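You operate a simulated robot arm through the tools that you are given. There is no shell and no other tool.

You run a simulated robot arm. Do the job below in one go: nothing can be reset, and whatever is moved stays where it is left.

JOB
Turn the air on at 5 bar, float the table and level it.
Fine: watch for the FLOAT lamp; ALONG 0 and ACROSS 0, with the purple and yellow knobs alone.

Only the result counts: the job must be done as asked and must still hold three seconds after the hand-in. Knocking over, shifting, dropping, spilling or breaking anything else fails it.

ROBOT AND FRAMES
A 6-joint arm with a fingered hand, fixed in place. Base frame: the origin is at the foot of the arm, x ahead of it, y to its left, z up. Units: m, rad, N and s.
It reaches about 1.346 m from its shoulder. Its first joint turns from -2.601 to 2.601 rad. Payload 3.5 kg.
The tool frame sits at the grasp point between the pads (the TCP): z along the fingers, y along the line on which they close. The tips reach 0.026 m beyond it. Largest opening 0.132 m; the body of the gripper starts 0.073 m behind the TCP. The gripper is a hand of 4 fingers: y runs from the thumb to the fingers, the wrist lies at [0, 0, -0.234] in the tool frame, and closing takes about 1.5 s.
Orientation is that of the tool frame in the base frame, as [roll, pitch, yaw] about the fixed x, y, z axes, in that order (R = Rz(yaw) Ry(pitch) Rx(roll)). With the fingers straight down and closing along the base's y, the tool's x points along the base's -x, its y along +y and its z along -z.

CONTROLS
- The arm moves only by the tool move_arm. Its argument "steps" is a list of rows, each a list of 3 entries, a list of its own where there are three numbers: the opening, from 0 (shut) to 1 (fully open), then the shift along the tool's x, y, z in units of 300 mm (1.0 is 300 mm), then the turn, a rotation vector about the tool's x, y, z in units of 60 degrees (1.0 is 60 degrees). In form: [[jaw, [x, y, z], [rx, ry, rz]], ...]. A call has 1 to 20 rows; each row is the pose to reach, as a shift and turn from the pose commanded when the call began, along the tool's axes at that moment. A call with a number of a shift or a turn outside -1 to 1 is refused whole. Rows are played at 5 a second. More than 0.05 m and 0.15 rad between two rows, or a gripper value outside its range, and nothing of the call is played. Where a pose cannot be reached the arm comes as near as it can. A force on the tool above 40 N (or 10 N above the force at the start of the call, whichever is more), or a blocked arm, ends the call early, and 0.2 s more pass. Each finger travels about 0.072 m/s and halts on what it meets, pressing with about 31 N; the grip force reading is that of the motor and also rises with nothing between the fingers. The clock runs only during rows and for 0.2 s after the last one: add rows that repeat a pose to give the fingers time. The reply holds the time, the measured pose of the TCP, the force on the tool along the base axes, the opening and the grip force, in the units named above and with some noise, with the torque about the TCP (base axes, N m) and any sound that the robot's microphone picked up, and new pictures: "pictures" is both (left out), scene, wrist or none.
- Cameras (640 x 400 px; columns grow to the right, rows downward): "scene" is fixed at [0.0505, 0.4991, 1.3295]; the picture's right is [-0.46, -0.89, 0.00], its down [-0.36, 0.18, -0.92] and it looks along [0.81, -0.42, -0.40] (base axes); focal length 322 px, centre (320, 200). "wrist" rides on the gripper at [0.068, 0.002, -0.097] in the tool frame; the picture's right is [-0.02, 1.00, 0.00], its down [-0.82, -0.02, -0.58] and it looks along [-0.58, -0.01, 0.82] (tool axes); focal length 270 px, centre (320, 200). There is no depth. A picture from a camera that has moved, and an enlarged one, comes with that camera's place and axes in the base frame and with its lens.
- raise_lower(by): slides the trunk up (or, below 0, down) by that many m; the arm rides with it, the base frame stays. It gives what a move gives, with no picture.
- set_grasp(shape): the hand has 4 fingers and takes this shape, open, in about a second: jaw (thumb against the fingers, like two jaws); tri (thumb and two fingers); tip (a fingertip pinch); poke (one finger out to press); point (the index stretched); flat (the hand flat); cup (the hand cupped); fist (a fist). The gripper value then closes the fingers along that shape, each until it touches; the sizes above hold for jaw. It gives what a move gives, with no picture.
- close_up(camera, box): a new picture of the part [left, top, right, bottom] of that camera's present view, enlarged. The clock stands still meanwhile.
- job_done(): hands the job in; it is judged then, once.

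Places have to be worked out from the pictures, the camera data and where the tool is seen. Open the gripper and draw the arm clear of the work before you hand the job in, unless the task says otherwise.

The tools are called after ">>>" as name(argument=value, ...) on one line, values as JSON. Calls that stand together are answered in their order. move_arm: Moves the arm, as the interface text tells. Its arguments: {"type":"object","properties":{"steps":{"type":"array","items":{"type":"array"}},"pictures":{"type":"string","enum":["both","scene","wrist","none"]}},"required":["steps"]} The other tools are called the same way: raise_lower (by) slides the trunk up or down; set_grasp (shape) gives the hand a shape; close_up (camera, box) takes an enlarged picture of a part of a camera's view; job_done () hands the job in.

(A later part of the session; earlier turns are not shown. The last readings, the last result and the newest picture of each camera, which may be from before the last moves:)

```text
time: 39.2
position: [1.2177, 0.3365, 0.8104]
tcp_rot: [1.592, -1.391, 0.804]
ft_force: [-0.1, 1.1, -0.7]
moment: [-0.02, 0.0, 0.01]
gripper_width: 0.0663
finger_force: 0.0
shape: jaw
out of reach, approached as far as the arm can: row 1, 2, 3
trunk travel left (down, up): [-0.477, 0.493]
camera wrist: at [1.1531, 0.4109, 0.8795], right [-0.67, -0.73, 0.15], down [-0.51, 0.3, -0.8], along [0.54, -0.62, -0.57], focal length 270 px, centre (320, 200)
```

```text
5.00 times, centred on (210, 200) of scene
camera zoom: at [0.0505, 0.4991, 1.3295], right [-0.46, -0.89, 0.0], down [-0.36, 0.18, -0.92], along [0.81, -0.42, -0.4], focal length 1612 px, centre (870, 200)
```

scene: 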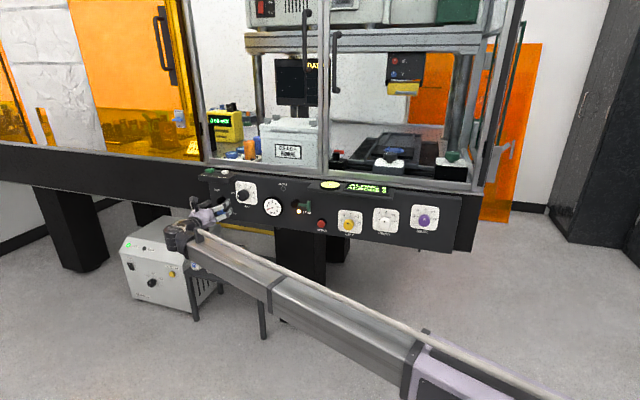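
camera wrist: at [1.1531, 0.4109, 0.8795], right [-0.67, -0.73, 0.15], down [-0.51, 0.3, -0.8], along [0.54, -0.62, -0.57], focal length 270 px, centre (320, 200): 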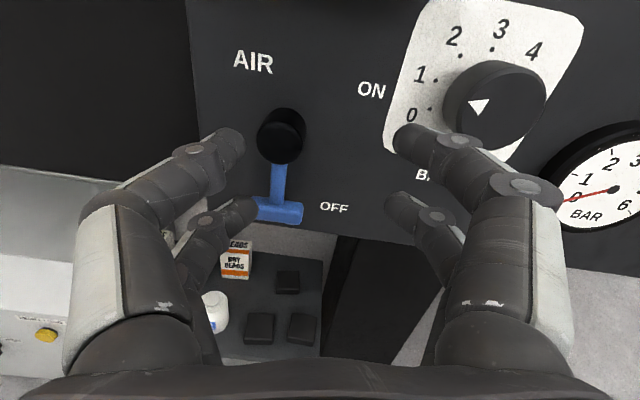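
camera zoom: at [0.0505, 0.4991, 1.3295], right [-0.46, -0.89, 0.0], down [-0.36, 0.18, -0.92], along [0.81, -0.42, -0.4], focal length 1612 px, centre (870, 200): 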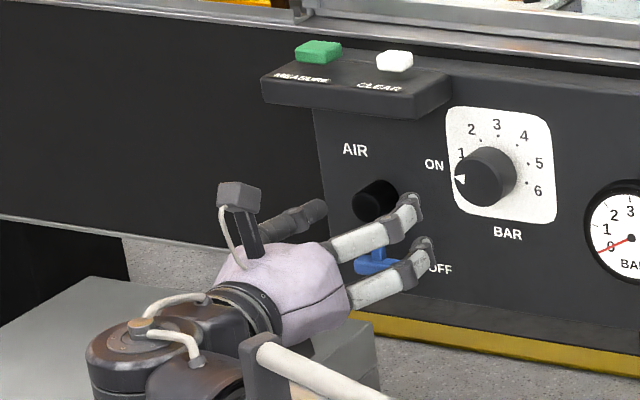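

The arm is at full stretch (wrist ≤1.158 m), so I yaw the hand about 13° toward the radial direction to reach the AIR hub; from here the pre-position is 5 cm short of it.

>>> move_arm(steps=[[0.5, [0.003, -0.014, -0.014], [0.107, 0.02, 0]], [0.5, [0.005, -0.027, -0.027], [0.213, 0.039, 0]]])

```text
time: 39.8
position: [1.2166, 0.3501, 0.8105]
tcp_rot: [1.597, -1.391, 1.026]
ft_force: [-0.2, -0.1, 0.0]
moment: [0.01, -0.02, -0.01]
gripper_width: 0.0663
finger_force: 0.1
shape: jaw
trunk travel left (down, up): [-0.477, 0.493]
camera wrist: at [1.1373, 0.4072, 0.8792], right [-0.49, -0.86, 0.15], down [-0.57, 0.18, -0.8], along [0.66, -0.48, -0.57], focal length 270 px, centre (320, 200)
```

scene: 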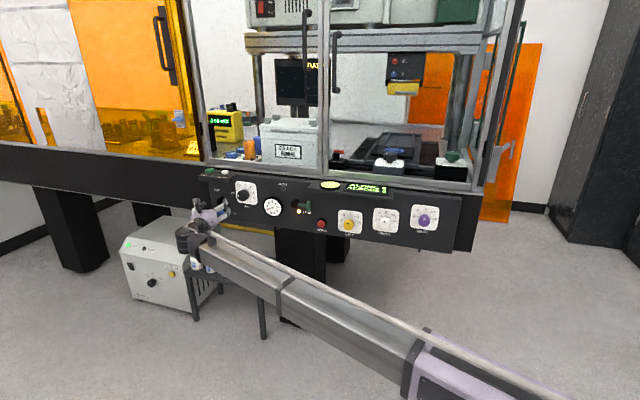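
wrist: 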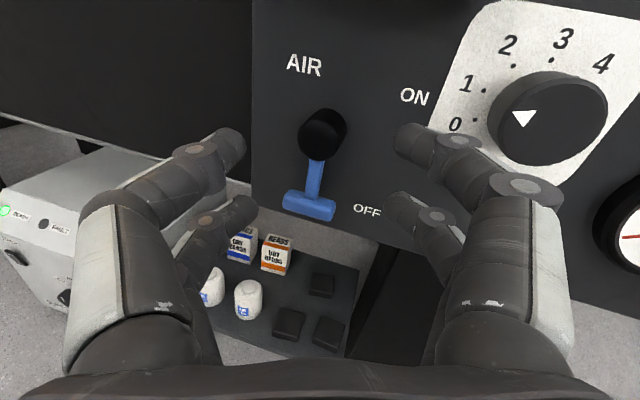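

The axis lines up with the hub. I advance 5 cm so the fingertips straddle it, then look.

>>> move_arm(steps=[[0.5, [0, 0, 0.06], [0, 0, 0]], [0.5, [0, 0, 0.11], [0, 0, 0]], [0.5, [0, 0, 0.14], [0, 0, 0]], [0.5, [0, 0, 0.16], [0, 0, 0]]])

>>> close_up(camera="scene", box=[170, 160, 290, 240])

```text
time: 40.8
position: [1.2574, 0.3254, 0.8102]
tcp_rot: [1.587, -1.391, 1.032]
ft_force: [-0.3, 0.1, 0.2]
moment: [0.02, -0.03, 0.0]
gripper_width: 0.0666
finger_force: 0.1
shape: jaw
trunk travel left (down, up): [-0.477, 0.493]
camera wrist: at [1.1791, 0.3828, 0.8796], right [-0.49, -0.86, 0.15], down [-0.57, 0.18, -0.8], along [0.66, -0.48, -0.57], focal length 270 px, centre (320, 200)
```

scene: 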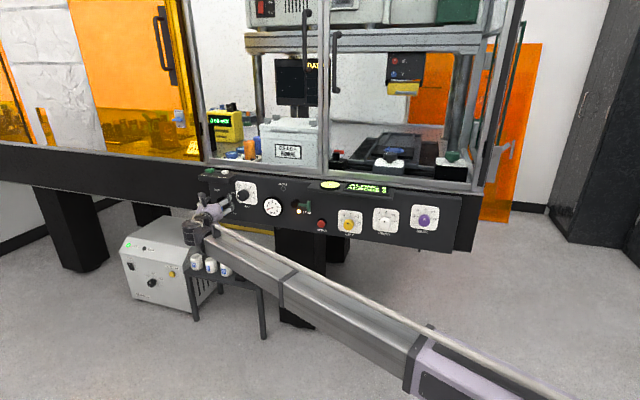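
wrist: 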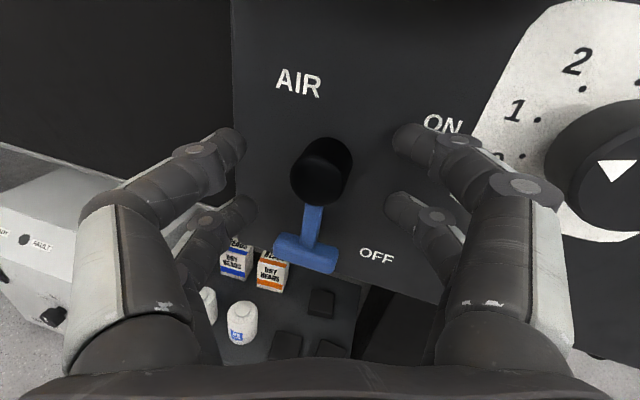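

```text
5.00 times, centred on (230, 200) of scene
camera zoom: at [0.0505, 0.4991, 1.3295], right [-0.46, -0.89, 0.0], down [-0.36, 0.18, -0.92], along [0.81, -0.42, -0.4], focal length 1612 px, centre (770, 200)
```

zoom: 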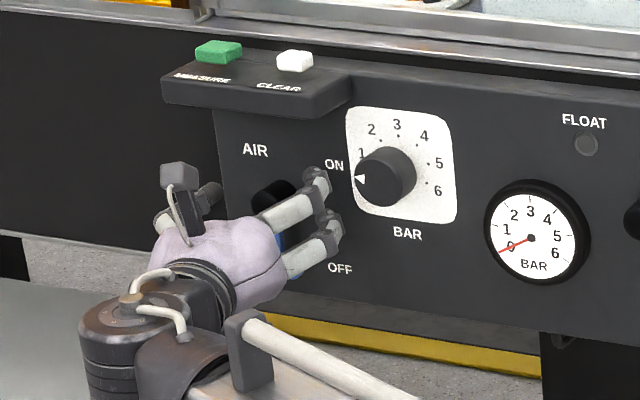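

The fingers straddle the hub without contact. I advance 5 mm and begin turning counter-clockwise so the lower-left fingers sweep the stem to the right.

>>> move_arm(steps=[[0.5, [0, 0, 0.017], [0, 0, 0]], [0.5, [0, 0, 0.017], [0, 0, -0.12]], [0.5, [0, 0, 0.017], [0, 0, -0.24]], [0.5, [0, 0, 0.017], [0, 0, -0.36]], [0.5, [0, 0, 0.017], [0, 0, -0.48]], [0.5, [0, 0, 0.017], [0, 0, -0.6]]])

```text
time: 42.2
position: [1.2612, 0.3234, 0.8124]
tcp_rot: [1.576, -0.762, 1.046]
ft_force: [-3.2, 6.0, 2.9]
moment: [0.21, 0.01, -0.01]
gripper_width: 0.0647
finger_force: 0.0
shape: jaw
trunk travel left (down, up): [-0.477, 0.493]
camera wrist: at [1.2014, 0.4141, 0.8608], right [-0.35, -0.61, 0.71], down [-0.79, -0.21, -0.58], along [0.5, -0.76, -0.41], focal length 270 px, centre (320, 200)
```

scene: 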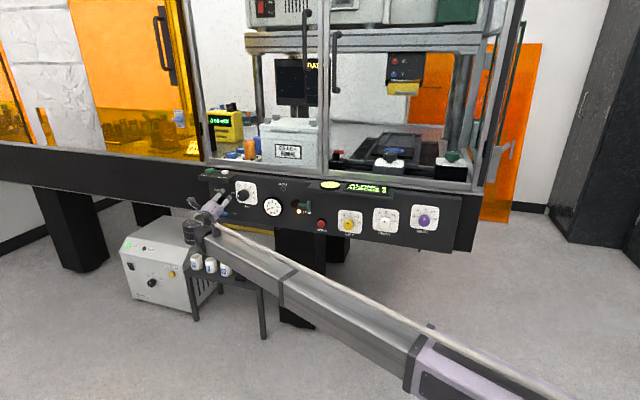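
wrist: 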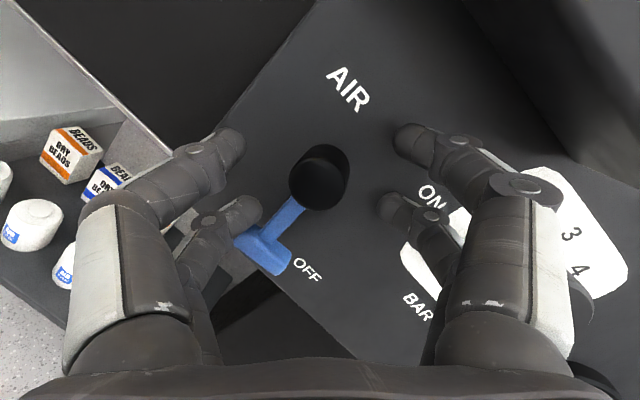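

The finger has just met the T's edge (about 7 N). I keep turning to see whether the lever yields in this direction.

>>> move_arm(steps=[[0.5, [0, 0, 0], [0, 0, -0.1]], [0.5, [0, 0, 0], [0, 0, -0.2]], [0.5, [0, 0, 0], [0, 0, -0.3]], [0.5, [0, 0, 0], [0, 0, -0.4]]])

```text
time: 43.2
position: [1.2611, 0.3237, 0.811]
tcp_rot: [1.575, -0.342, 1.047]
ft_force: [-1.4, 4.9, 4.4]
moment: [0.17, 0.07, 0.0]
gripper_width: 0.065
finger_force: 0.1
shape: jaw
trunk travel left (down, up): [-0.477, 0.493]
camera wrist: at [1.2094, 0.4272, 0.8366], right [-0.17, -0.31, 0.93], down [-0.88, -0.37, -0.29], along [0.44, -0.87, -0.21], focal length 270 px, centre (320, 200)
```

scene: 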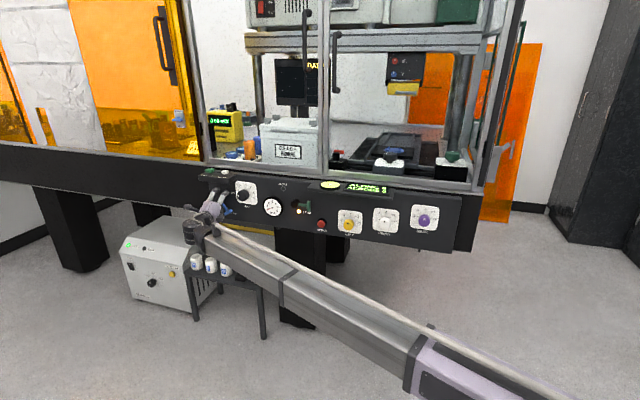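
wrist: 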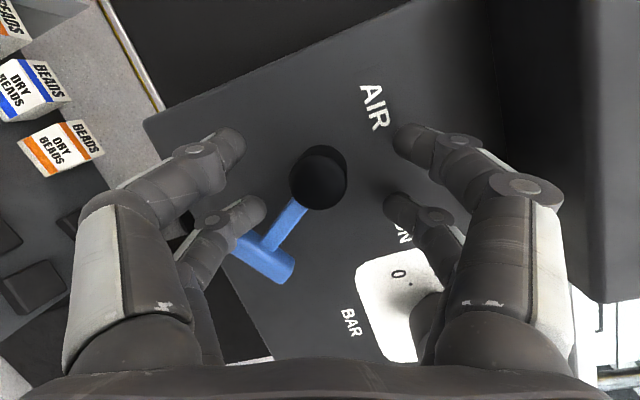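

The lever follows the hand freely. I continue the turn another ~57° and look at the gauge.

>>> move_arm(steps=[[0.5, [0, 0, 0], [0, 0, -0.1]], [0.5, [0, 0, 0], [0, 0, -0.2]], [0.5, [0, 0, 0], [0, 0, -0.3]], [0.5, [0, 0, 0], [0, 0, -0.4]], [0.5, [0, 0, 0], [0, 0, -0.5]], [0.5, [0, 0, 0], [0, 0, -0.6]], [0.5, [0, 0, 0], [0, 0, -0.7]], [0.5, [0, 0, 0], [0, 0, -0.8]]])

>>> close_up(camera="scene", box=[170, 160, 310, 250])

```text
time: 45.0
position: [1.2613, 0.3236, 0.8093]
tcp_rot: [1.579, 0.496, 1.052]
ft_force: [-1.7, 3.2, -2.2]
moment: [0.16, 0.03, -0.08]
gripper_width: 0.066
finger_force: 0.1
shape: jaw
trunk travel left (down, up): [-0.477, 0.493]
camera wrist: at [1.2081, 0.4252, 0.7803], right [0.23, 0.39, 0.89], down [-0.86, -0.34, 0.37], along [0.45, -0.85, 0.26], focal length 270 px, centre (320, 200)
```

scene: 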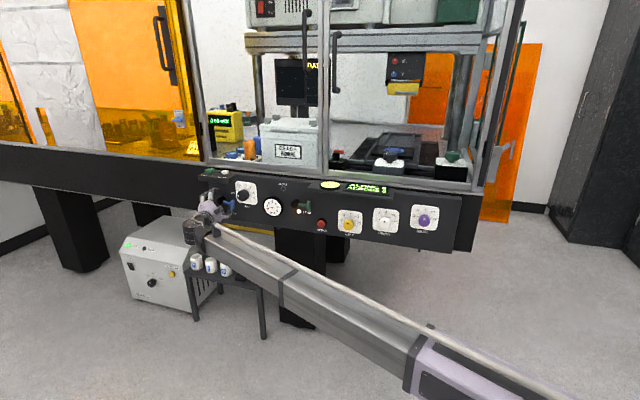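
wrist: 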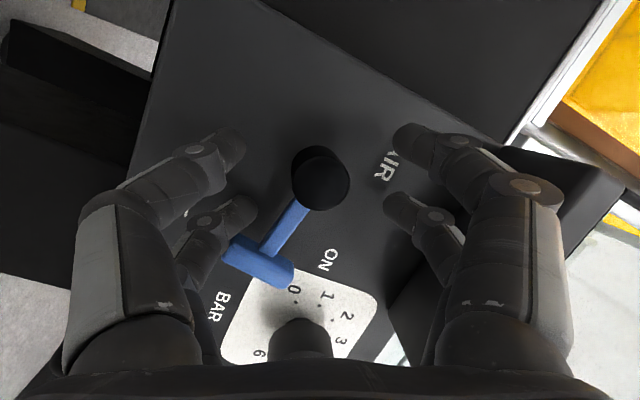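

```text
4.44 times, centred on (240, 205) of scene
camera zoom: at [0.0505, 0.4991, 1.3295], right [-0.46, -0.89, 0.0], down [-0.36, 0.18, -0.92], along [0.81, -0.42, -0.4], focal length 1433 px, centre (676, 178)
```

zoom: 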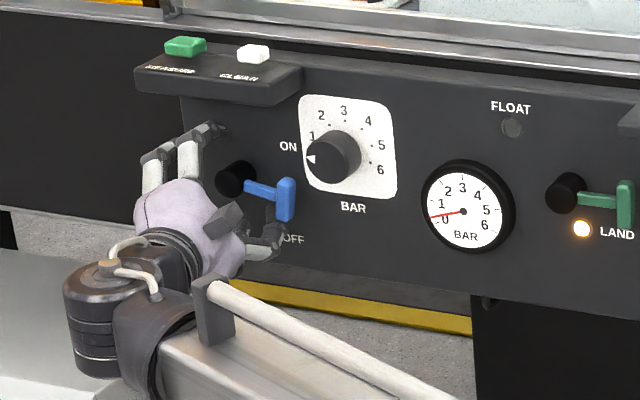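

The lever is nearly horizontal and the gauge needle has begun to move. I push on a bit more to find the end stop.

>>> move_arm(steps=[[0.5, [0, 0, 0], [0, 0, -0.08]], [0.5, [0, 0, 0], [0, 0, -0.16]], [0.5, [0, 0, 0], [0, 0, -0.24]], [0.5, [0, 0, 0], [0, 0, -0.32]]], pictures="wrist")

>>> close_up(camera="scene", box=[170, 160, 310, 250])

```text
time: 46.0
position: [1.2627, 0.3263, 0.8062]
tcp_rot: [1.585, 0.828, 1.062]
ft_force: [-0.1, 17.1, -19.0]
moment: [1.14, -0.34, -0.19]
gripper_width: 0.0668
finger_force: 0.0
shape: jaw
trunk travel left (down, up): [-0.477, 0.493]
camera wrist: at [1.2025, 0.4168, 0.7587], right [0.36, 0.62, 0.69], down [-0.78, -0.21, 0.59], along [0.51, -0.75, 0.41], focal length 270 px, centre (320, 200)
```

wrist: 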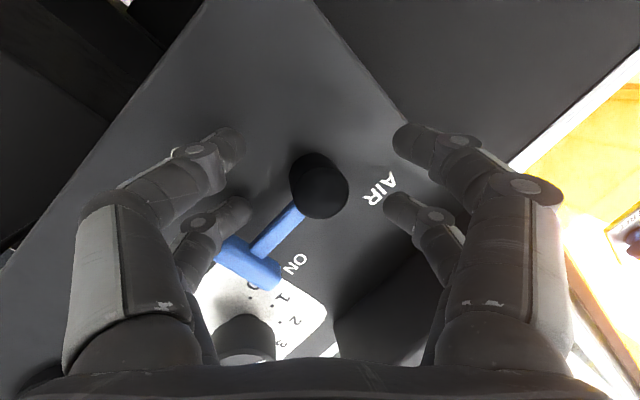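

```text
4.44 times, centred on (240, 205) of scene
camera zoom: at [0.0505, 0.4991, 1.3295], right [-0.46, -0.89, 0.0], down [-0.36, 0.18, -0.92], along [0.81, -0.42, -0.4], focal length 1433 px, centre (676, 178)
```

zoom: 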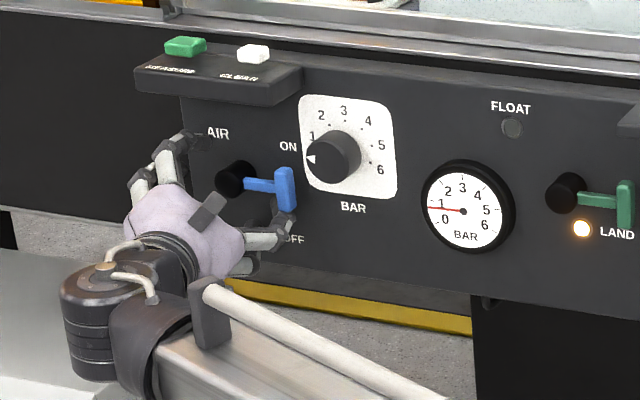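

The force rises at a stop with the lever horizontal at ON, and the gauge is climbing to 1. I back the fingers off the lever and withdraw.

>>> move_arm(steps=[[0.5, [0, 0, 0], [0, 0, 0.12]], [0.5, [0, 0, 0], [0, 0, 0.24]], [0.5, [0, 0, 0], [0, 0, 0.36]], [0.5, [0, 0, 0], [0, 0, 0.48]], [0.5, [0, 0, -0.12], [0, 0, 0.48]], [0.5, [0, 0, -0.25], [0, 0, 0.48]], [0.5, [0, 0, -0.4], [0, 0, 0.48]]])

>>> close_up(camera="scene", box=[170, 160, 310, 250])

```text
time: 47.6
position: [1.1584, 0.3806, 0.8091]
tcp_rot: [1.58, 0.327, 1.051]
ft_force: [-1.3, -0.7, -0.3]
moment: [0.02, -0.01, -0.02]
gripper_width: 0.0659
finger_force: 0.1
shape: jaw
trunk travel left (down, up): [-0.477, 0.493]
camera wrist: at [1.1061, 0.4866, 0.7909], right [0.15, 0.25, 0.96], down [-0.89, -0.39, 0.25], along [0.43, -0.89, 0.16], focal length 270 px, centre (320, 200)
```

scene: 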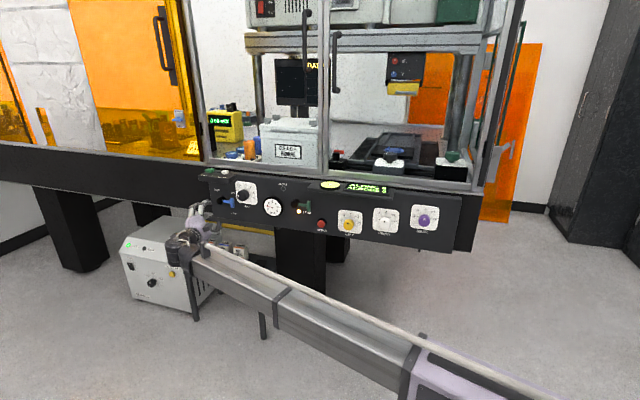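
wrist: 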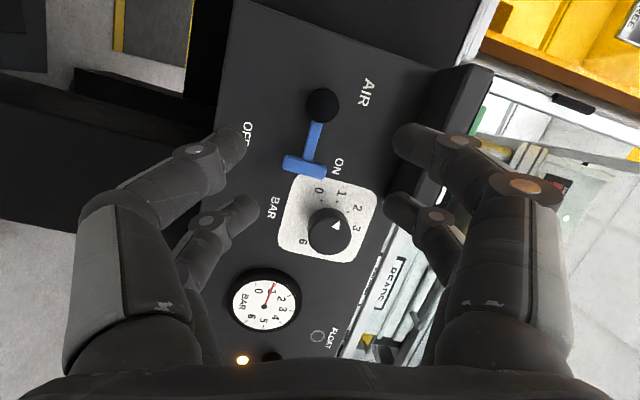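

```text
4.44 times, centred on (240, 205) of scene
camera zoom: at [0.0505, 0.4991, 1.3295], right [-0.46, -0.89, 0.0], down [-0.36, 0.18, -0.92], along [0.81, -0.42, -0.4], focal length 1433 px, centre (676, 178)
```

zoom: 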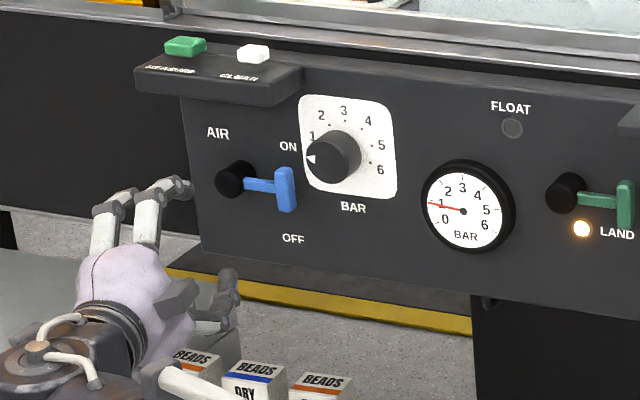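

AIR is ON and the gauge is settling at about 1 bar. Next the BAR knob (1.203,0.238,0.852): I raise the trunk 4 cm, square the hand to the panel again and move in front of the knob.

>>> raise_lower(by=0.042)

>>> move_arm(steps=[[0.6, [-0.075, -0.025, -0.017], [0.024, -0.071, 0]], [0.6, [-0.15, -0.051, -0.035], [0.048, -0.142, 0]], [0.6, [-0.225, -0.076, -0.052], [0.072, -0.213, 0]]], pictures="none")

>>> move_arm(steps=[[0.6, [0, 0, 0], [0, 0, -0.14]], [0.6, [0, 0, 0], [0, 0, -0.28]], [0.6, [0, 0, 0], [0, 0, -0.42]], [0.6, [0, 0, 0], [0, 0, -0.56]], [0.6, [0, 0, 0], [0, 0, -0.7]], [0.6, [0, 0, 0], [0, 0, -0.84]], [0.6, [0, 0, 0], [0, 0, -0.98]]], pictures="none")

>>> move_arm(steps=[[0.6, [0, 0, 0], [0, 0, -0.14]], [0.6, [0, 0, 0], [0, 0, -0.24]]])

```text
time: 48.5
position: [1.1584, 0.3826, 0.8523]
tcp_rot: [1.577, 0.327, 1.05]
ft_force: [0.0, 0.3, 0.0]
moment: [0.0, -0.01, 0.01]
gripper_width: 0.0662
finger_force: 0.0
shape: jaw
trunk travel left (down, up): [-0.519, 0.451]
```

```text
time: 49.3
position: [1.1068, 0.329, 0.8525]
tcp_rot: [1.579, 0.329, 0.815]
ft_force: [-0.2, 0.3, 0.2]
moment: [-0.01, -0.02, -0.02]
gripper_width: 0.0785
finger_force: 0.1
shape: jaw
trunk travel left (down, up): [-0.519, 0.451]
```

```text
time: 50.9
position: [1.1088, 0.3285, 0.8522]
tcp_rot: [1.603, 1.358, 0.845]
ft_force: [0.9, -1.2, 0.0]
moment: [0.0, -0.01, 0.01]
gripper_width: 0.0786
finger_force: 0.1
shape: jaw
trunk travel left (down, up): [-0.519, 0.451]
```

```text
time: 51.5
position: [1.1089, 0.3275, 0.8525]
tcp_rot: [-1.738, 1.533, -2.495]
ft_force: [0.4, 0.5, -0.3]
moment: [0.05, 0.01, 0.03]
gripper_width: 0.0785
finger_force: 0.0
shape: jaw
trunk travel left (down, up): [-0.519, 0.451]
camera wrist: at [1.0376, 0.3943, 0.7851], right [0.69, 0.73, -0.01], down [-0.41, 0.4, 0.82], along [0.6, -0.56, 0.57], focal length 270 px, centre (320, 200)
```

scene: 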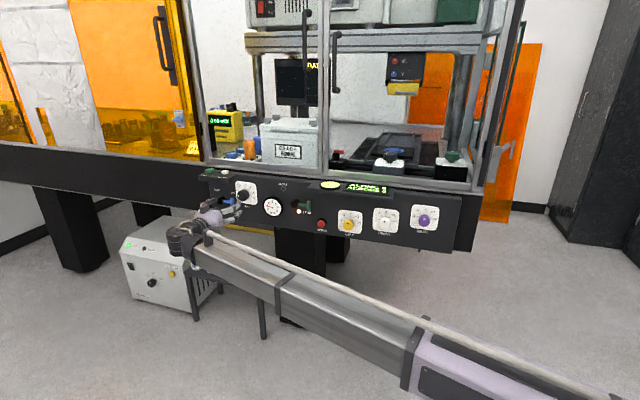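
wrist: 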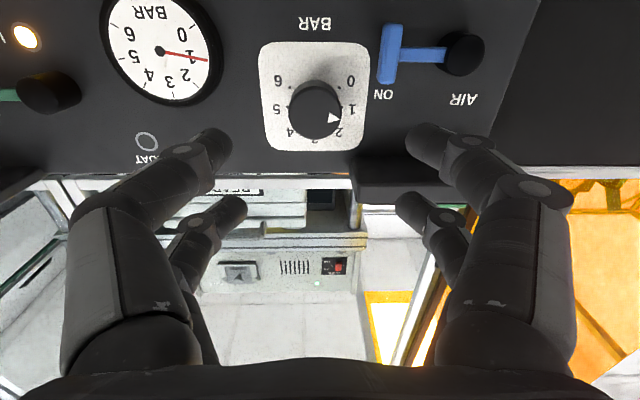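

The hand axis is within ~3 mm of the BAR knob centre. The blue T now lies lower-left of the knob, so I turn the hand to p≈0.7 where no finger comes near it, narrow the opening, and advance.

>>> move_arm(steps=[[0.45, [0, -0.007, 0], [0, 0, 0.13]], [0.45, [0, -0.007, 0], [0, 0, 0.26]], [0.45, [0, -0.007, 0], [0, 0, 0.39]], [0.45, [0, -0.007, 0], [0, 0, 0.52]], [0.45, [0, -0.007, 0], [0, 0, 0.65]], [0.45, [0, -0.007, 0], [0, 0, 0.78]], [0.45, [0, -0.007, 0], [0, 0, 0.865]], [0.45, [0, -0.007, 0.12], [0, 0, 0.865]], [0.45, [0, -0.007, 0.23], [0, 0, 0.865]]])

>>> close_up(camera="scene", box=[170, 150, 310, 240])

```text
time: 53.5
position: [1.1592, 0.2805, 0.8508]
tcp_rot: [1.585, 0.697, 0.821]
ft_force: [0.2, 0.1, 0.6]
moment: [0.04, 0.01, 0.04]
gripper_width: 0.0597
finger_force: 0.0
shape: jaw
trunk travel left (down, up): [-0.519, 0.451]
camera wrist: at [1.1246, 0.3861, 0.8104], right [0.43, 0.45, 0.78], down [-0.85, -0.07, 0.52], along [0.29, -0.89, 0.35], focal length 270 px, centre (320, 200)
```

scene: 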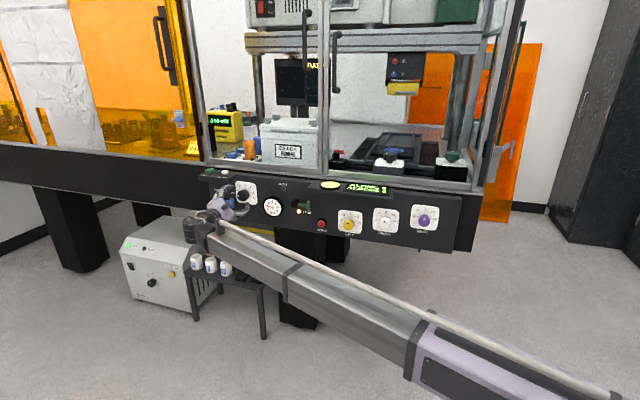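
wrist: 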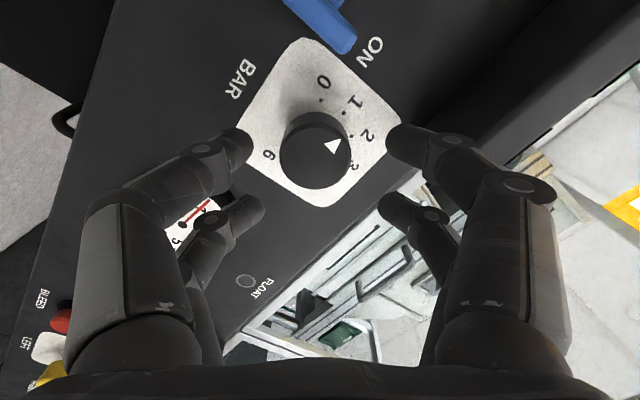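

```text
4.44 times, centred on (240, 195) of scene
camera zoom: at [0.0505, 0.4991, 1.3295], right [-0.46, -0.89, 0.0], down [-0.36, 0.18, -0.92], along [0.81, -0.42, -0.4], focal length 1433 px, centre (676, 222)
```

zoom: 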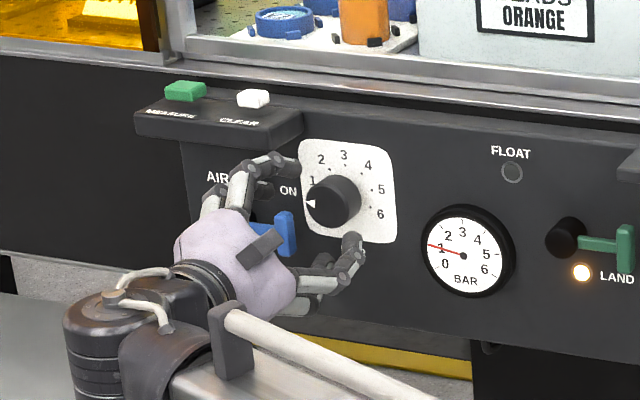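

Well centred. I advance the last 5 cm so the fingertips flank the knob, then close on it.

>>> move_arm(steps=[[0.45, [0, 0, 0.08], [0, 0, 0]], [0.45, [0, 0, 0.13], [0, 0, 0]], [0.45, [0, 0, 0.155], [0, 0, 0]], [0.45, [0, 0, 0.165], [0, 0, 0]]])

```text
time: 54.5
position: [1.1922, 0.2445, 0.8513]
tcp_rot: [1.581, 0.699, 0.821]
ft_force: [-0.3, -1.1, -0.2]
moment: [0.01, -0.02, 0.0]
gripper_width: 0.0598
finger_force: 0.0
shape: jaw
trunk travel left (down, up): [-0.519, 0.451]
camera wrist: at [1.159, 0.3509, 0.8104], right [0.43, 0.45, 0.78], down [-0.85, -0.07, 0.51], along [0.29, -0.89, 0.35], focal length 270 px, centre (320, 200)
```

scene: 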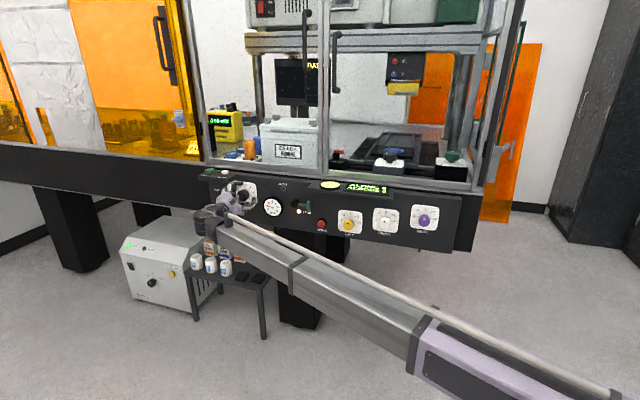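
wrist: 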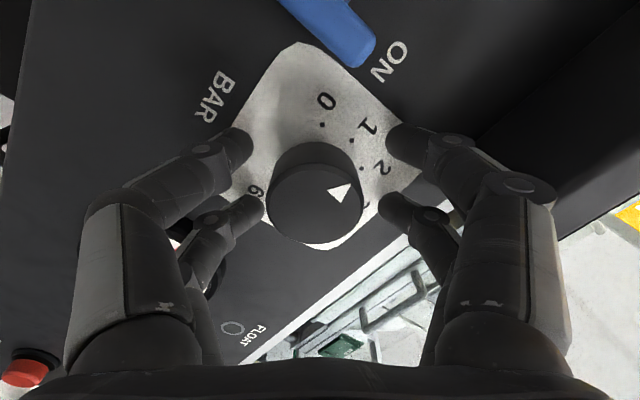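

Fingers flank the knob with no contact. I close the grip on it.

>>> move_arm(steps=[[0.3, [0, 0, 0], [0, 0, 0]], [0.2, [0, 0, 0], [0, 0, 0]], [0.1, [0, 0, 0], [0, 0, 0]], [0.1, [0, 0, 0], [0, 0, 0]], [0.1, [0, 0, 0], [0, 0, 0]]])

```text
time: 55.7
position: [1.1949, 0.2417, 0.8508]
tcp_rot: [1.582, 0.701, 0.821]
ft_force: [18.8, -15.9, 1.3]
moment: [-0.03, -0.02, -0.02]
gripper_width: 0.016
finger_force: 31.2
shape: jaw
trunk travel left (down, up): [-0.519, 0.451]
camera wrist: at [1.1609, 0.3483, 0.8097], right [0.44, 0.45, 0.78], down [-0.85, -0.07, 0.52], along [0.28, -0.89, 0.35], focal length 270 px, centre (320, 200)
```

scene: 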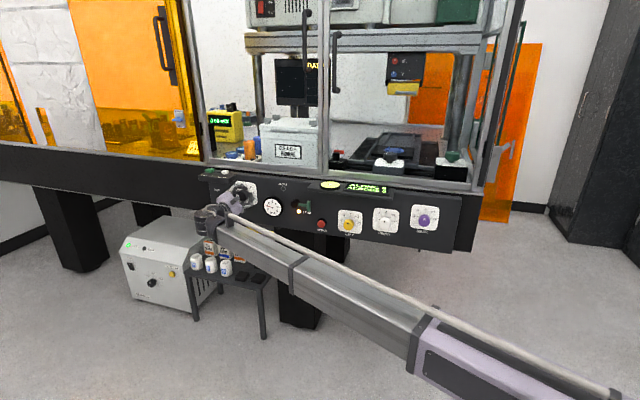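
wrist: 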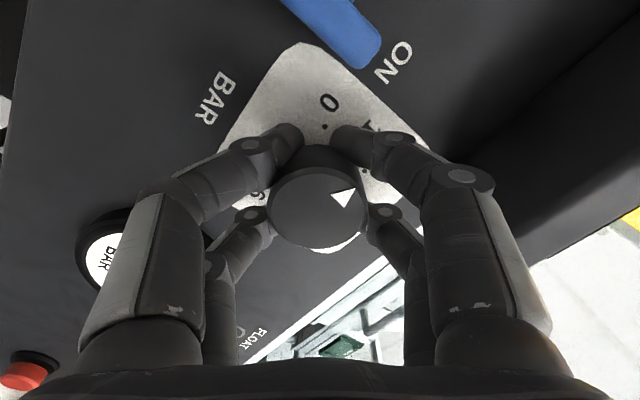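

The grip is on (31 N), with some pull toward the panel. I relax forward 4 mm and turn clockwise ~20° to see whether the knob follows.

>>> move_arm(steps=[[0.1, [0, 0, 0.012], [0, 0, 0]], [0.1, [0, 0, 0.012], [0, 0, 0.09]], [0.1, [0, 0, 0.012], [0, 0, 0.18]], [0.1, [0, 0, 0.012], [0, 0, 0.27]], [0.1, [0, 0, 0.012], [0, 0, 0.36]]])

>>> close_up(camera="scene", box=[190, 150, 310, 230])

```text
time: 56.9
position: [1.1953, 0.2416, 0.8511]
tcp_rot: [1.58, 0.319, 0.816]
ft_force: [0.2, -8.2, 0.6]
moment: [-0.43, 0.0, -0.33]
gripper_width: 0.0155
finger_force: 31.3
shape: jaw
trunk travel left (down, up): [-0.519, 0.451]
camera wrist: at [1.1699, 0.3563, 0.8335], right [0.21, 0.21, 0.96], down [-0.95, -0.17, 0.24], along [0.21, -0.96, 0.16], focal length 270 px, centre (320, 200)
```

scene: 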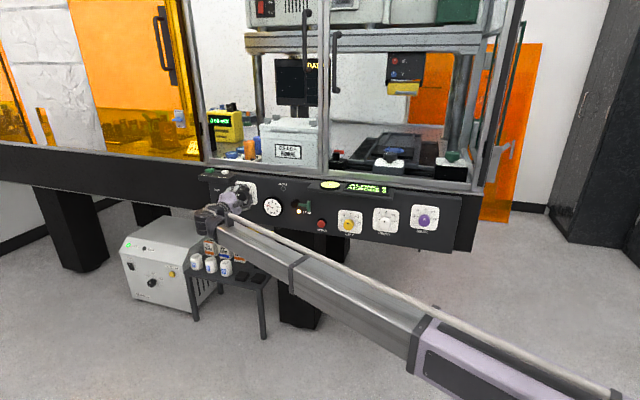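
wrist: 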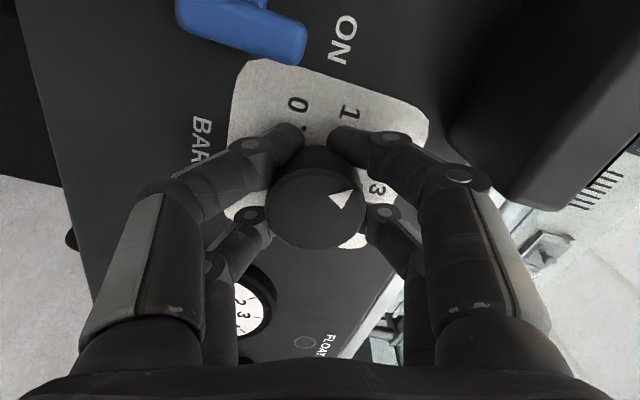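

```text
5.00 times, centred on (250, 190) of scene
camera zoom: at [0.0505, 0.4991, 1.3295], right [-0.46, -0.89, 0.0], down [-0.36, 0.18, -0.92], along [0.81, -0.42, -0.4], focal length 1612 px, centre (670, 250)
```

zoom: 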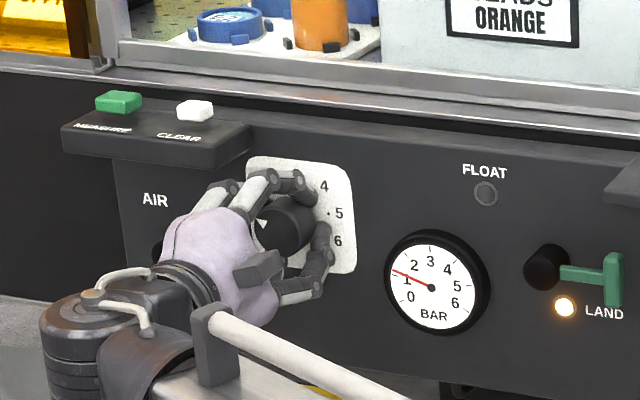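

The knob turns with the hand and the gauge is rising. I continue clockwise about 60°.

>>> move_arm(steps=[[0.1, [0, 0, 0], [0, 0, 0.1]], [0.1, [0, 0, 0], [0, 0, 0.2]], [0.1, [0, 0, 0], [0, 0, 0.3]], [0.1, [0, 0, 0], [0, 0, 0.4]], [0.1, [0, 0, 0], [0, 0, 0.5]], [0.1, [0, 0, 0], [0, 0, 0.6]], [0.1, [0, 0, 0], [0, 0, 0.7]], [0.1, [0, 0, 0], [0, 0, 0.8]], [0.1, [0, 0, 0], [0, 0, 0.9]], [0.1, [0, 0, 0], [0, 0, 1]]])

>>> close_up(camera="scene", box=[190, 150, 310, 230])

```text
time: 59.1
position: [1.1943, 0.2413, 0.8512]
tcp_rot: [1.584, -0.728, 0.8]
ft_force: [-12.5, -16.4, -7.2]
moment: [-0.24, 0.36, -0.61]
gripper_width: 0.0155
finger_force: 31.4
shape: jaw
trunk travel left (down, up): [-0.519, 0.451]
camera wrist: at [1.1597, 0.3435, 0.9002], right [-0.47, -0.5, 0.73], down [-0.83, -0.03, -0.55], along [0.3, -0.87, -0.4], focal length 270 px, centre (320, 200)
```

scene: 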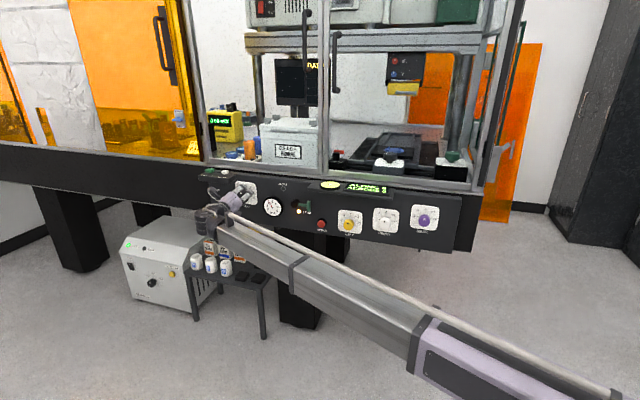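
wrist: 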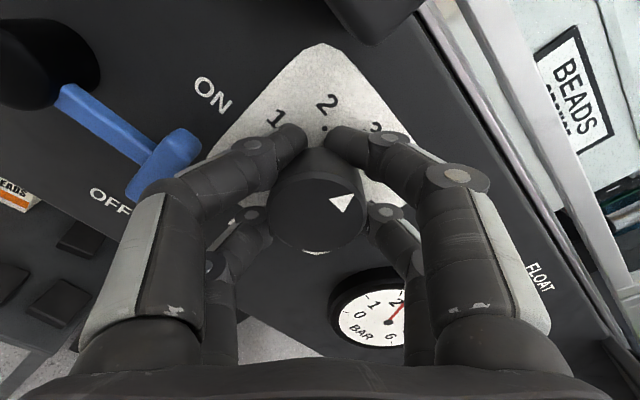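

```text
5.00 times, centred on (250, 190) of scene
camera zoom: at [0.0505, 0.4991, 1.3295], right [-0.46, -0.89, 0.0], down [-0.36, 0.18, -0.92], along [0.81, -0.42, -0.4], focal length 1612 px, centre (670, 250)
```

zoom: 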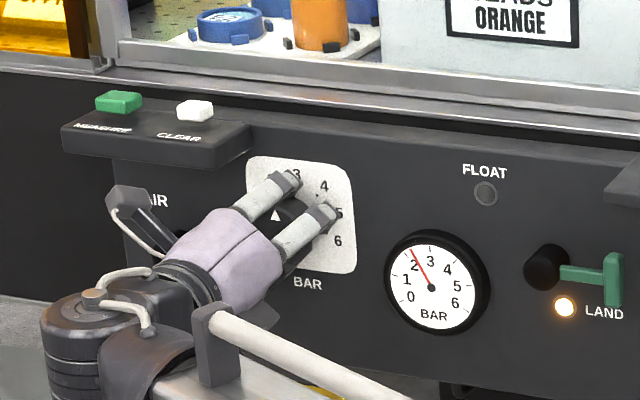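

Gauge passes 2.2 and is climbing. I turn another ~37° to the end of this grasp's range and hold a moment for the needle.

>>> move_arm(steps=[[0.1, [0, 0, 0], [0, 0, 0.1]], [0.1, [0, 0, 0], [0, 0, 0.2]], [0.1, [0, 0, 0], [0, 0, 0.3]], [0.1, [0, 0, 0], [0, 0, 0.4]], [0.1, [0, 0, 0], [0, 0, 0.5]], [0.1, [0, 0, 0], [0, 0, 0.61]], [0.1, [0, 0, 0], [0, 0, 0.61]], [0.1, [0, 0, 0], [0, 0, 0.61]], [0.1, [0, 0, 0], [0, 0, 0.61]], [0.1, [0, 0, 0], [0, 0, 0.61]]])

>>> close_up(camera="scene", box=[190, 150, 310, 230])

```text
time: 61.3
position: [1.1953, 0.2398, 0.8506]
tcp_rot: [1.616, -1.362, 0.764]
ft_force: [-12.0, -20.1, -7.9]
moment: [-0.32, 0.24, -0.37]
gripper_width: 0.0149
finger_force: 31.2
shape: jaw
trunk travel left (down, up): [-0.519, 0.451]
camera wrist: at [1.1341, 0.3162, 0.9205], right [-0.68, -0.71, 0.18], down [-0.53, 0.3, -0.8], along [0.51, -0.64, -0.58], focal length 270 px, centre (320, 200)
```

scene: 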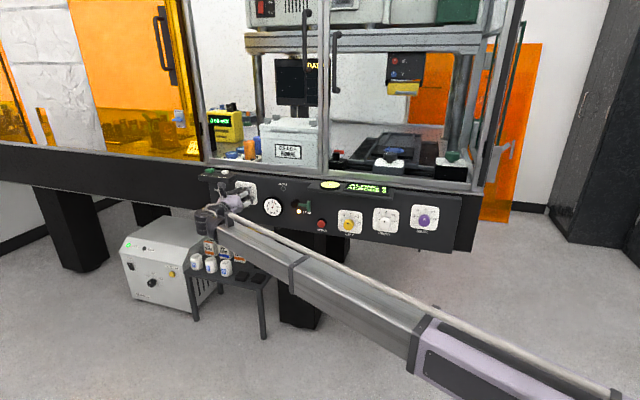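
wrist: 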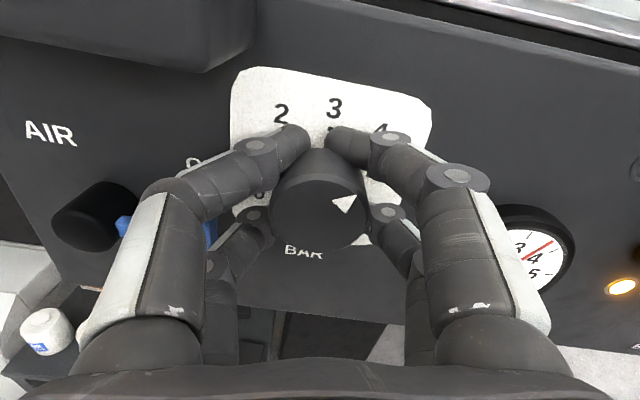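

```text
5.00 times, centred on (250, 190) of scene
camera zoom: at [0.0505, 0.4991, 1.3295], right [-0.46, -0.89, 0.0], down [-0.36, 0.18, -0.92], along [0.81, -0.42, -0.4], focal length 1612 px, centre (670, 250)
```

zoom: 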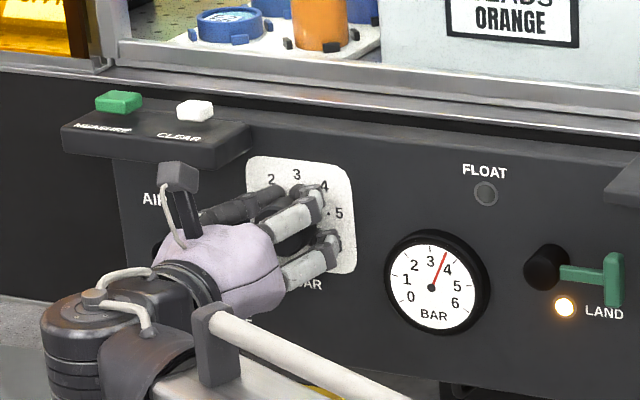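

The gauge reads about 3.6 and creeping up. I release with a small opening (the blue T is close by), withdraw, and rotate the hand back for a second bite.

>>> move_arm(steps=[[0.3, [0, 0, 0], [0, 0, 0]], [0.3, [0, 0, 0], [0, 0, 0]], [0.3, [0, 0, 0], [0, 0, 0]], [0.3, [0, 0, -0.08], [0, 0, 0]], [0.3, [0, 0, -0.2], [0, 0, 0]], [0.3, [0, 0, -0.3], [0, 0, 0]]])

>>> close_up(camera="scene", box=[190, 150, 310, 230])

```text
time: 62.7
position: [1.1304, 0.3043, 0.8514]
tcp_rot: [1.607, -1.363, 0.778]
ft_force: [-0.7, -0.6, -0.1]
moment: [-0.04, 0.05, 0.02]
gripper_width: 0.0392
finger_force: 0.1
shape: jaw
trunk travel left (down, up): [-0.519, 0.451]
camera wrist: at [1.07, 0.3803, 0.9206], right [-0.68, -0.72, 0.18], down [-0.53, 0.29, -0.8], along [0.52, -0.63, -0.57], focal length 270 px, centre (320, 200)
```

scene: 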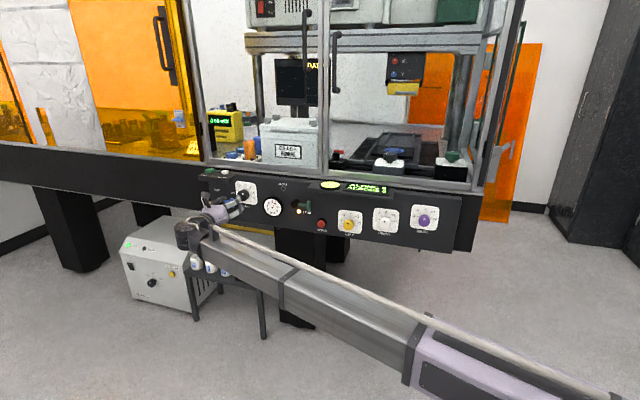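
wrist: 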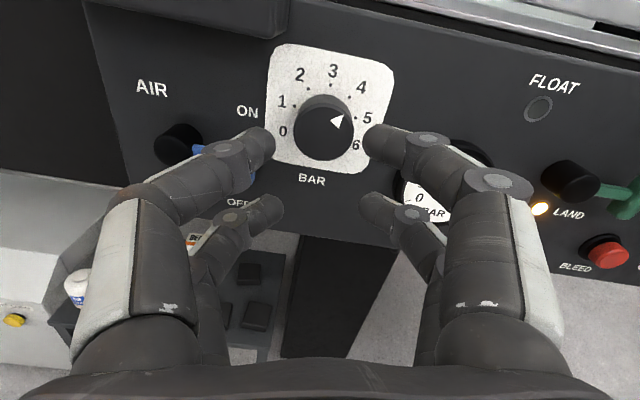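

```text
5.00 times, centred on (250, 190) of scene
camera zoom: at [0.0505, 0.4991, 1.3295], right [-0.46, -0.89, 0.0], down [-0.36, 0.18, -0.92], along [0.81, -0.42, -0.4], focal length 1612 px, centre (670, 250)
```

zoom: 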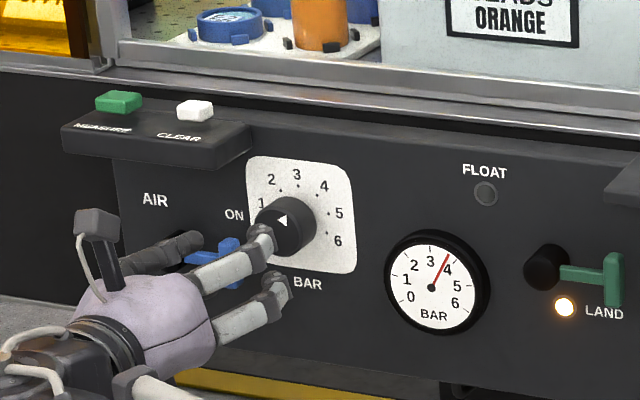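

The gauge is at ~3.8. Clear of the knob, I rotate the hand back ~78° and watch the gauge settle.

>>> move_arm(steps=[[0.35, [0, 0, 0], [0, 0, -0.14]], [0.35, [0, 0, 0], [0, 0, -0.28]], [0.35, [0, 0, 0], [0, 0, -0.42]], [0.35, [0, 0, 0], [0, 0, -0.56]], [0.35, [0, 0, 0], [0, 0, -0.7]], [0.35, [0, 0, 0], [0, 0, -0.84]], [0.35, [0, 0, 0], [0, 0, -0.97]]], pictures="none")

>>> move_arm(steps=[[0.35, [0, 0, 0], [0, 0, -0.14]], [0.35, [0, 0, 0], [0, 0, -0.28]], [0.35, [0, 0, 0], [0, 0, -0.33]], [0.35, [0, 0, 0], [0, 0, -0.33]], [0.35, [0, 0, 0], [0, 0, -0.33]]])

>>> close_up(camera="scene", box=[190, 150, 310, 230])

```text
time: 64.3
position: [1.1296, 0.3037, 0.8527]
tcp_rot: [1.577, -0.343, 0.812]
ft_force: [-0.2, 0.3, 0.6]
moment: [-0.02, 0.01, -0.04]
gripper_width: 0.0455
finger_force: 0.1
shape: jaw
trunk travel left (down, up): [-0.519, 0.451]
```

```text
time: 65.5
position: [1.1307, 0.3053, 0.8525]
tcp_rot: [1.578, -0.001, 0.813]
ft_force: [-0.9, 0.5, 0.1]
moment: [0.03, 0.02, -0.02]
gripper_width: 0.0459
finger_force: 0.1
shape: jaw
trunk travel left (down, up): [-0.519, 0.451]
camera wrist: at [1.1071, 0.4207, 0.8552], right [-0.01, -0.02, 1.0], down [-0.98, -0.2, -0.02], along [0.2, -0.98, -0.02], focal length 270 px, centre (320, 200)
```

scene: 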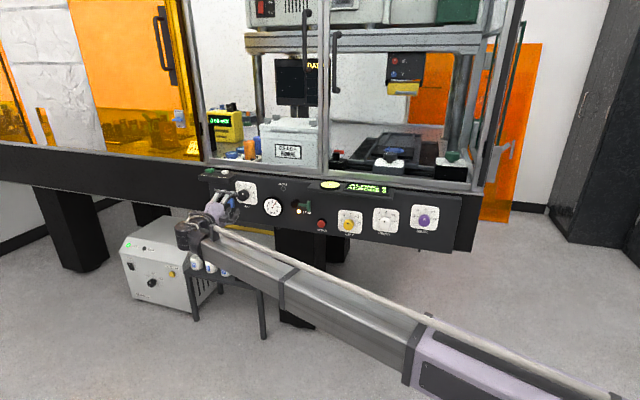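
wrist: 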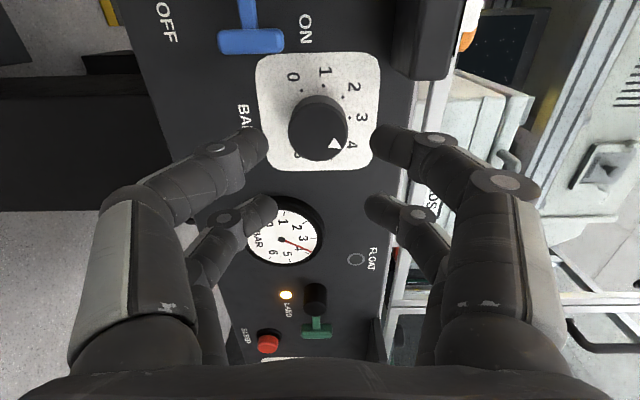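

```text
5.00 times, centred on (250, 190) of scene
camera zoom: at [0.0505, 0.4991, 1.3295], right [-0.46, -0.89, 0.0], down [-0.36, 0.18, -0.92], along [0.81, -0.42, -0.4], focal length 1612 px, centre (670, 250)
```

zoom: 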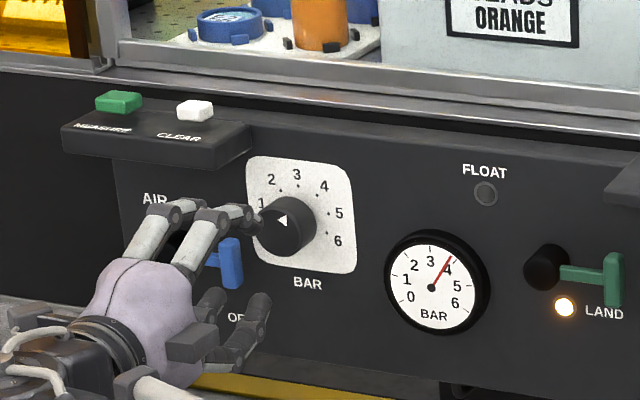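

I check the gauge in close-up.

>>> close_up(camera="scene", box=[255, 190, 295, 220])

>>> close_up(camera="wrist", box=[240, 40, 400, 280])

```text
13.33 times, centred on (275, 205) of scene
camera zoom: at [0.0505, 0.4991, 1.3295], right [-0.46, -0.89, 0.0], down [-0.36, 0.18, -0.92], along [0.81, -0.42, -0.4], focal length 4299 px, centre (920, 133)
```

zoom: 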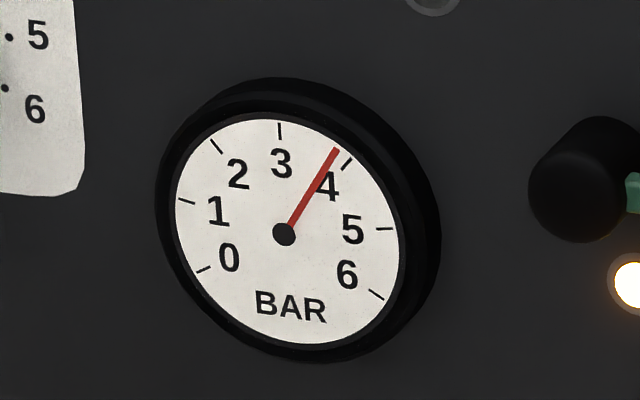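

```text
1.67 times, centred on (320, 160) of wrist
camera zoom: at [1.1071, 0.4207, 0.8552], right [-0.01, -0.02, 1.0], down [-0.98, -0.2, -0.02], along [0.2, -0.98, -0.02], focal length 450 px, centre (320, 267)
```

zoom: 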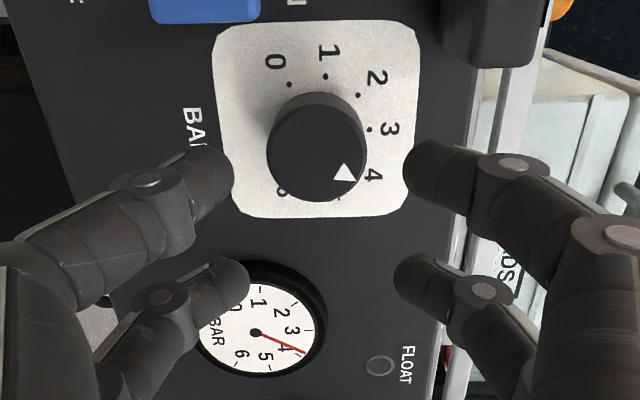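

The gauge reads ~3.85, so the knob needs about 46° more. I re-approach with the hand at p=0 and grip the knob again.

>>> move_arm(steps=[[0.45, [-0.01, 0, 0.1], [0, 0, 0]], [0.45, [-0.01, 0, 0.2], [0, 0, 0]], [0.45, [-0.01, 0, 0.26], [0, 0, 0]], [0.45, [-0.01, 0, 0.288], [0, 0, 0]], [0.3, [-0.01, 0, 0.288], [0, 0, 0]], [0.1, [-0.01, 0, 0.288], [0, 0, 0]], [0.1, [-0.01, 0, 0.288], [0, 0, 0]], [0.1, [-0.01, 0, 0.295], [0, 0, 0]], [0.1, [-0.01, 0, 0.3], [0, 0, 0]]])

```text
time: 67.5
position: [1.1942, 0.2393, 0.8512]
tcp_rot: [1.579, 0.0, 0.811]
ft_force: [-1.3, -5.9, -4.4]
moment: [0.19, 0.14, -0.3]
gripper_width: 0.0174
finger_force: 31.8
shape: jaw
trunk travel left (down, up): [-0.519, 0.451]
camera wrist: at [1.1704, 0.3567, 0.8546], right [-0.01, -0.03, 1.0], down [-0.98, -0.19, -0.02], along [0.2, -0.98, -0.02], focal length 270 px, centre (320, 200)
```

scene: 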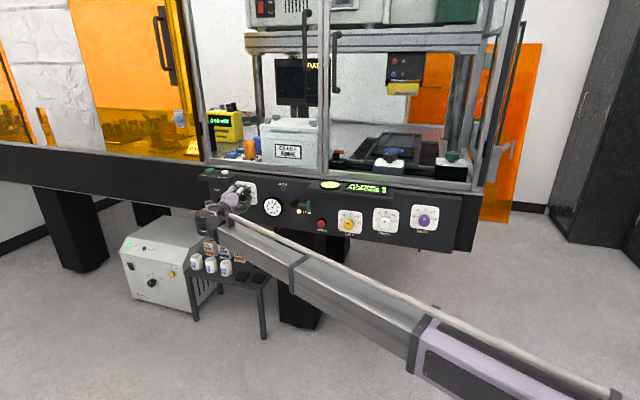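
wrist: 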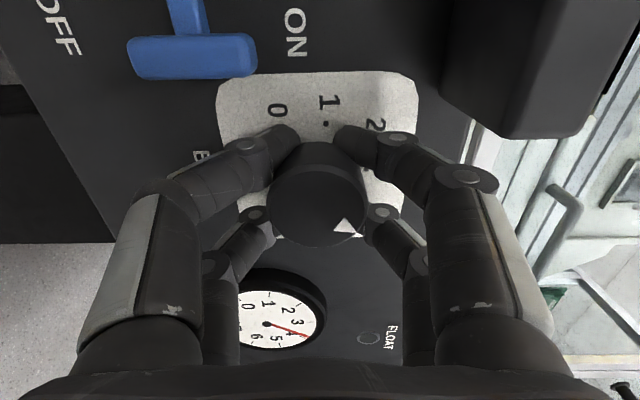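

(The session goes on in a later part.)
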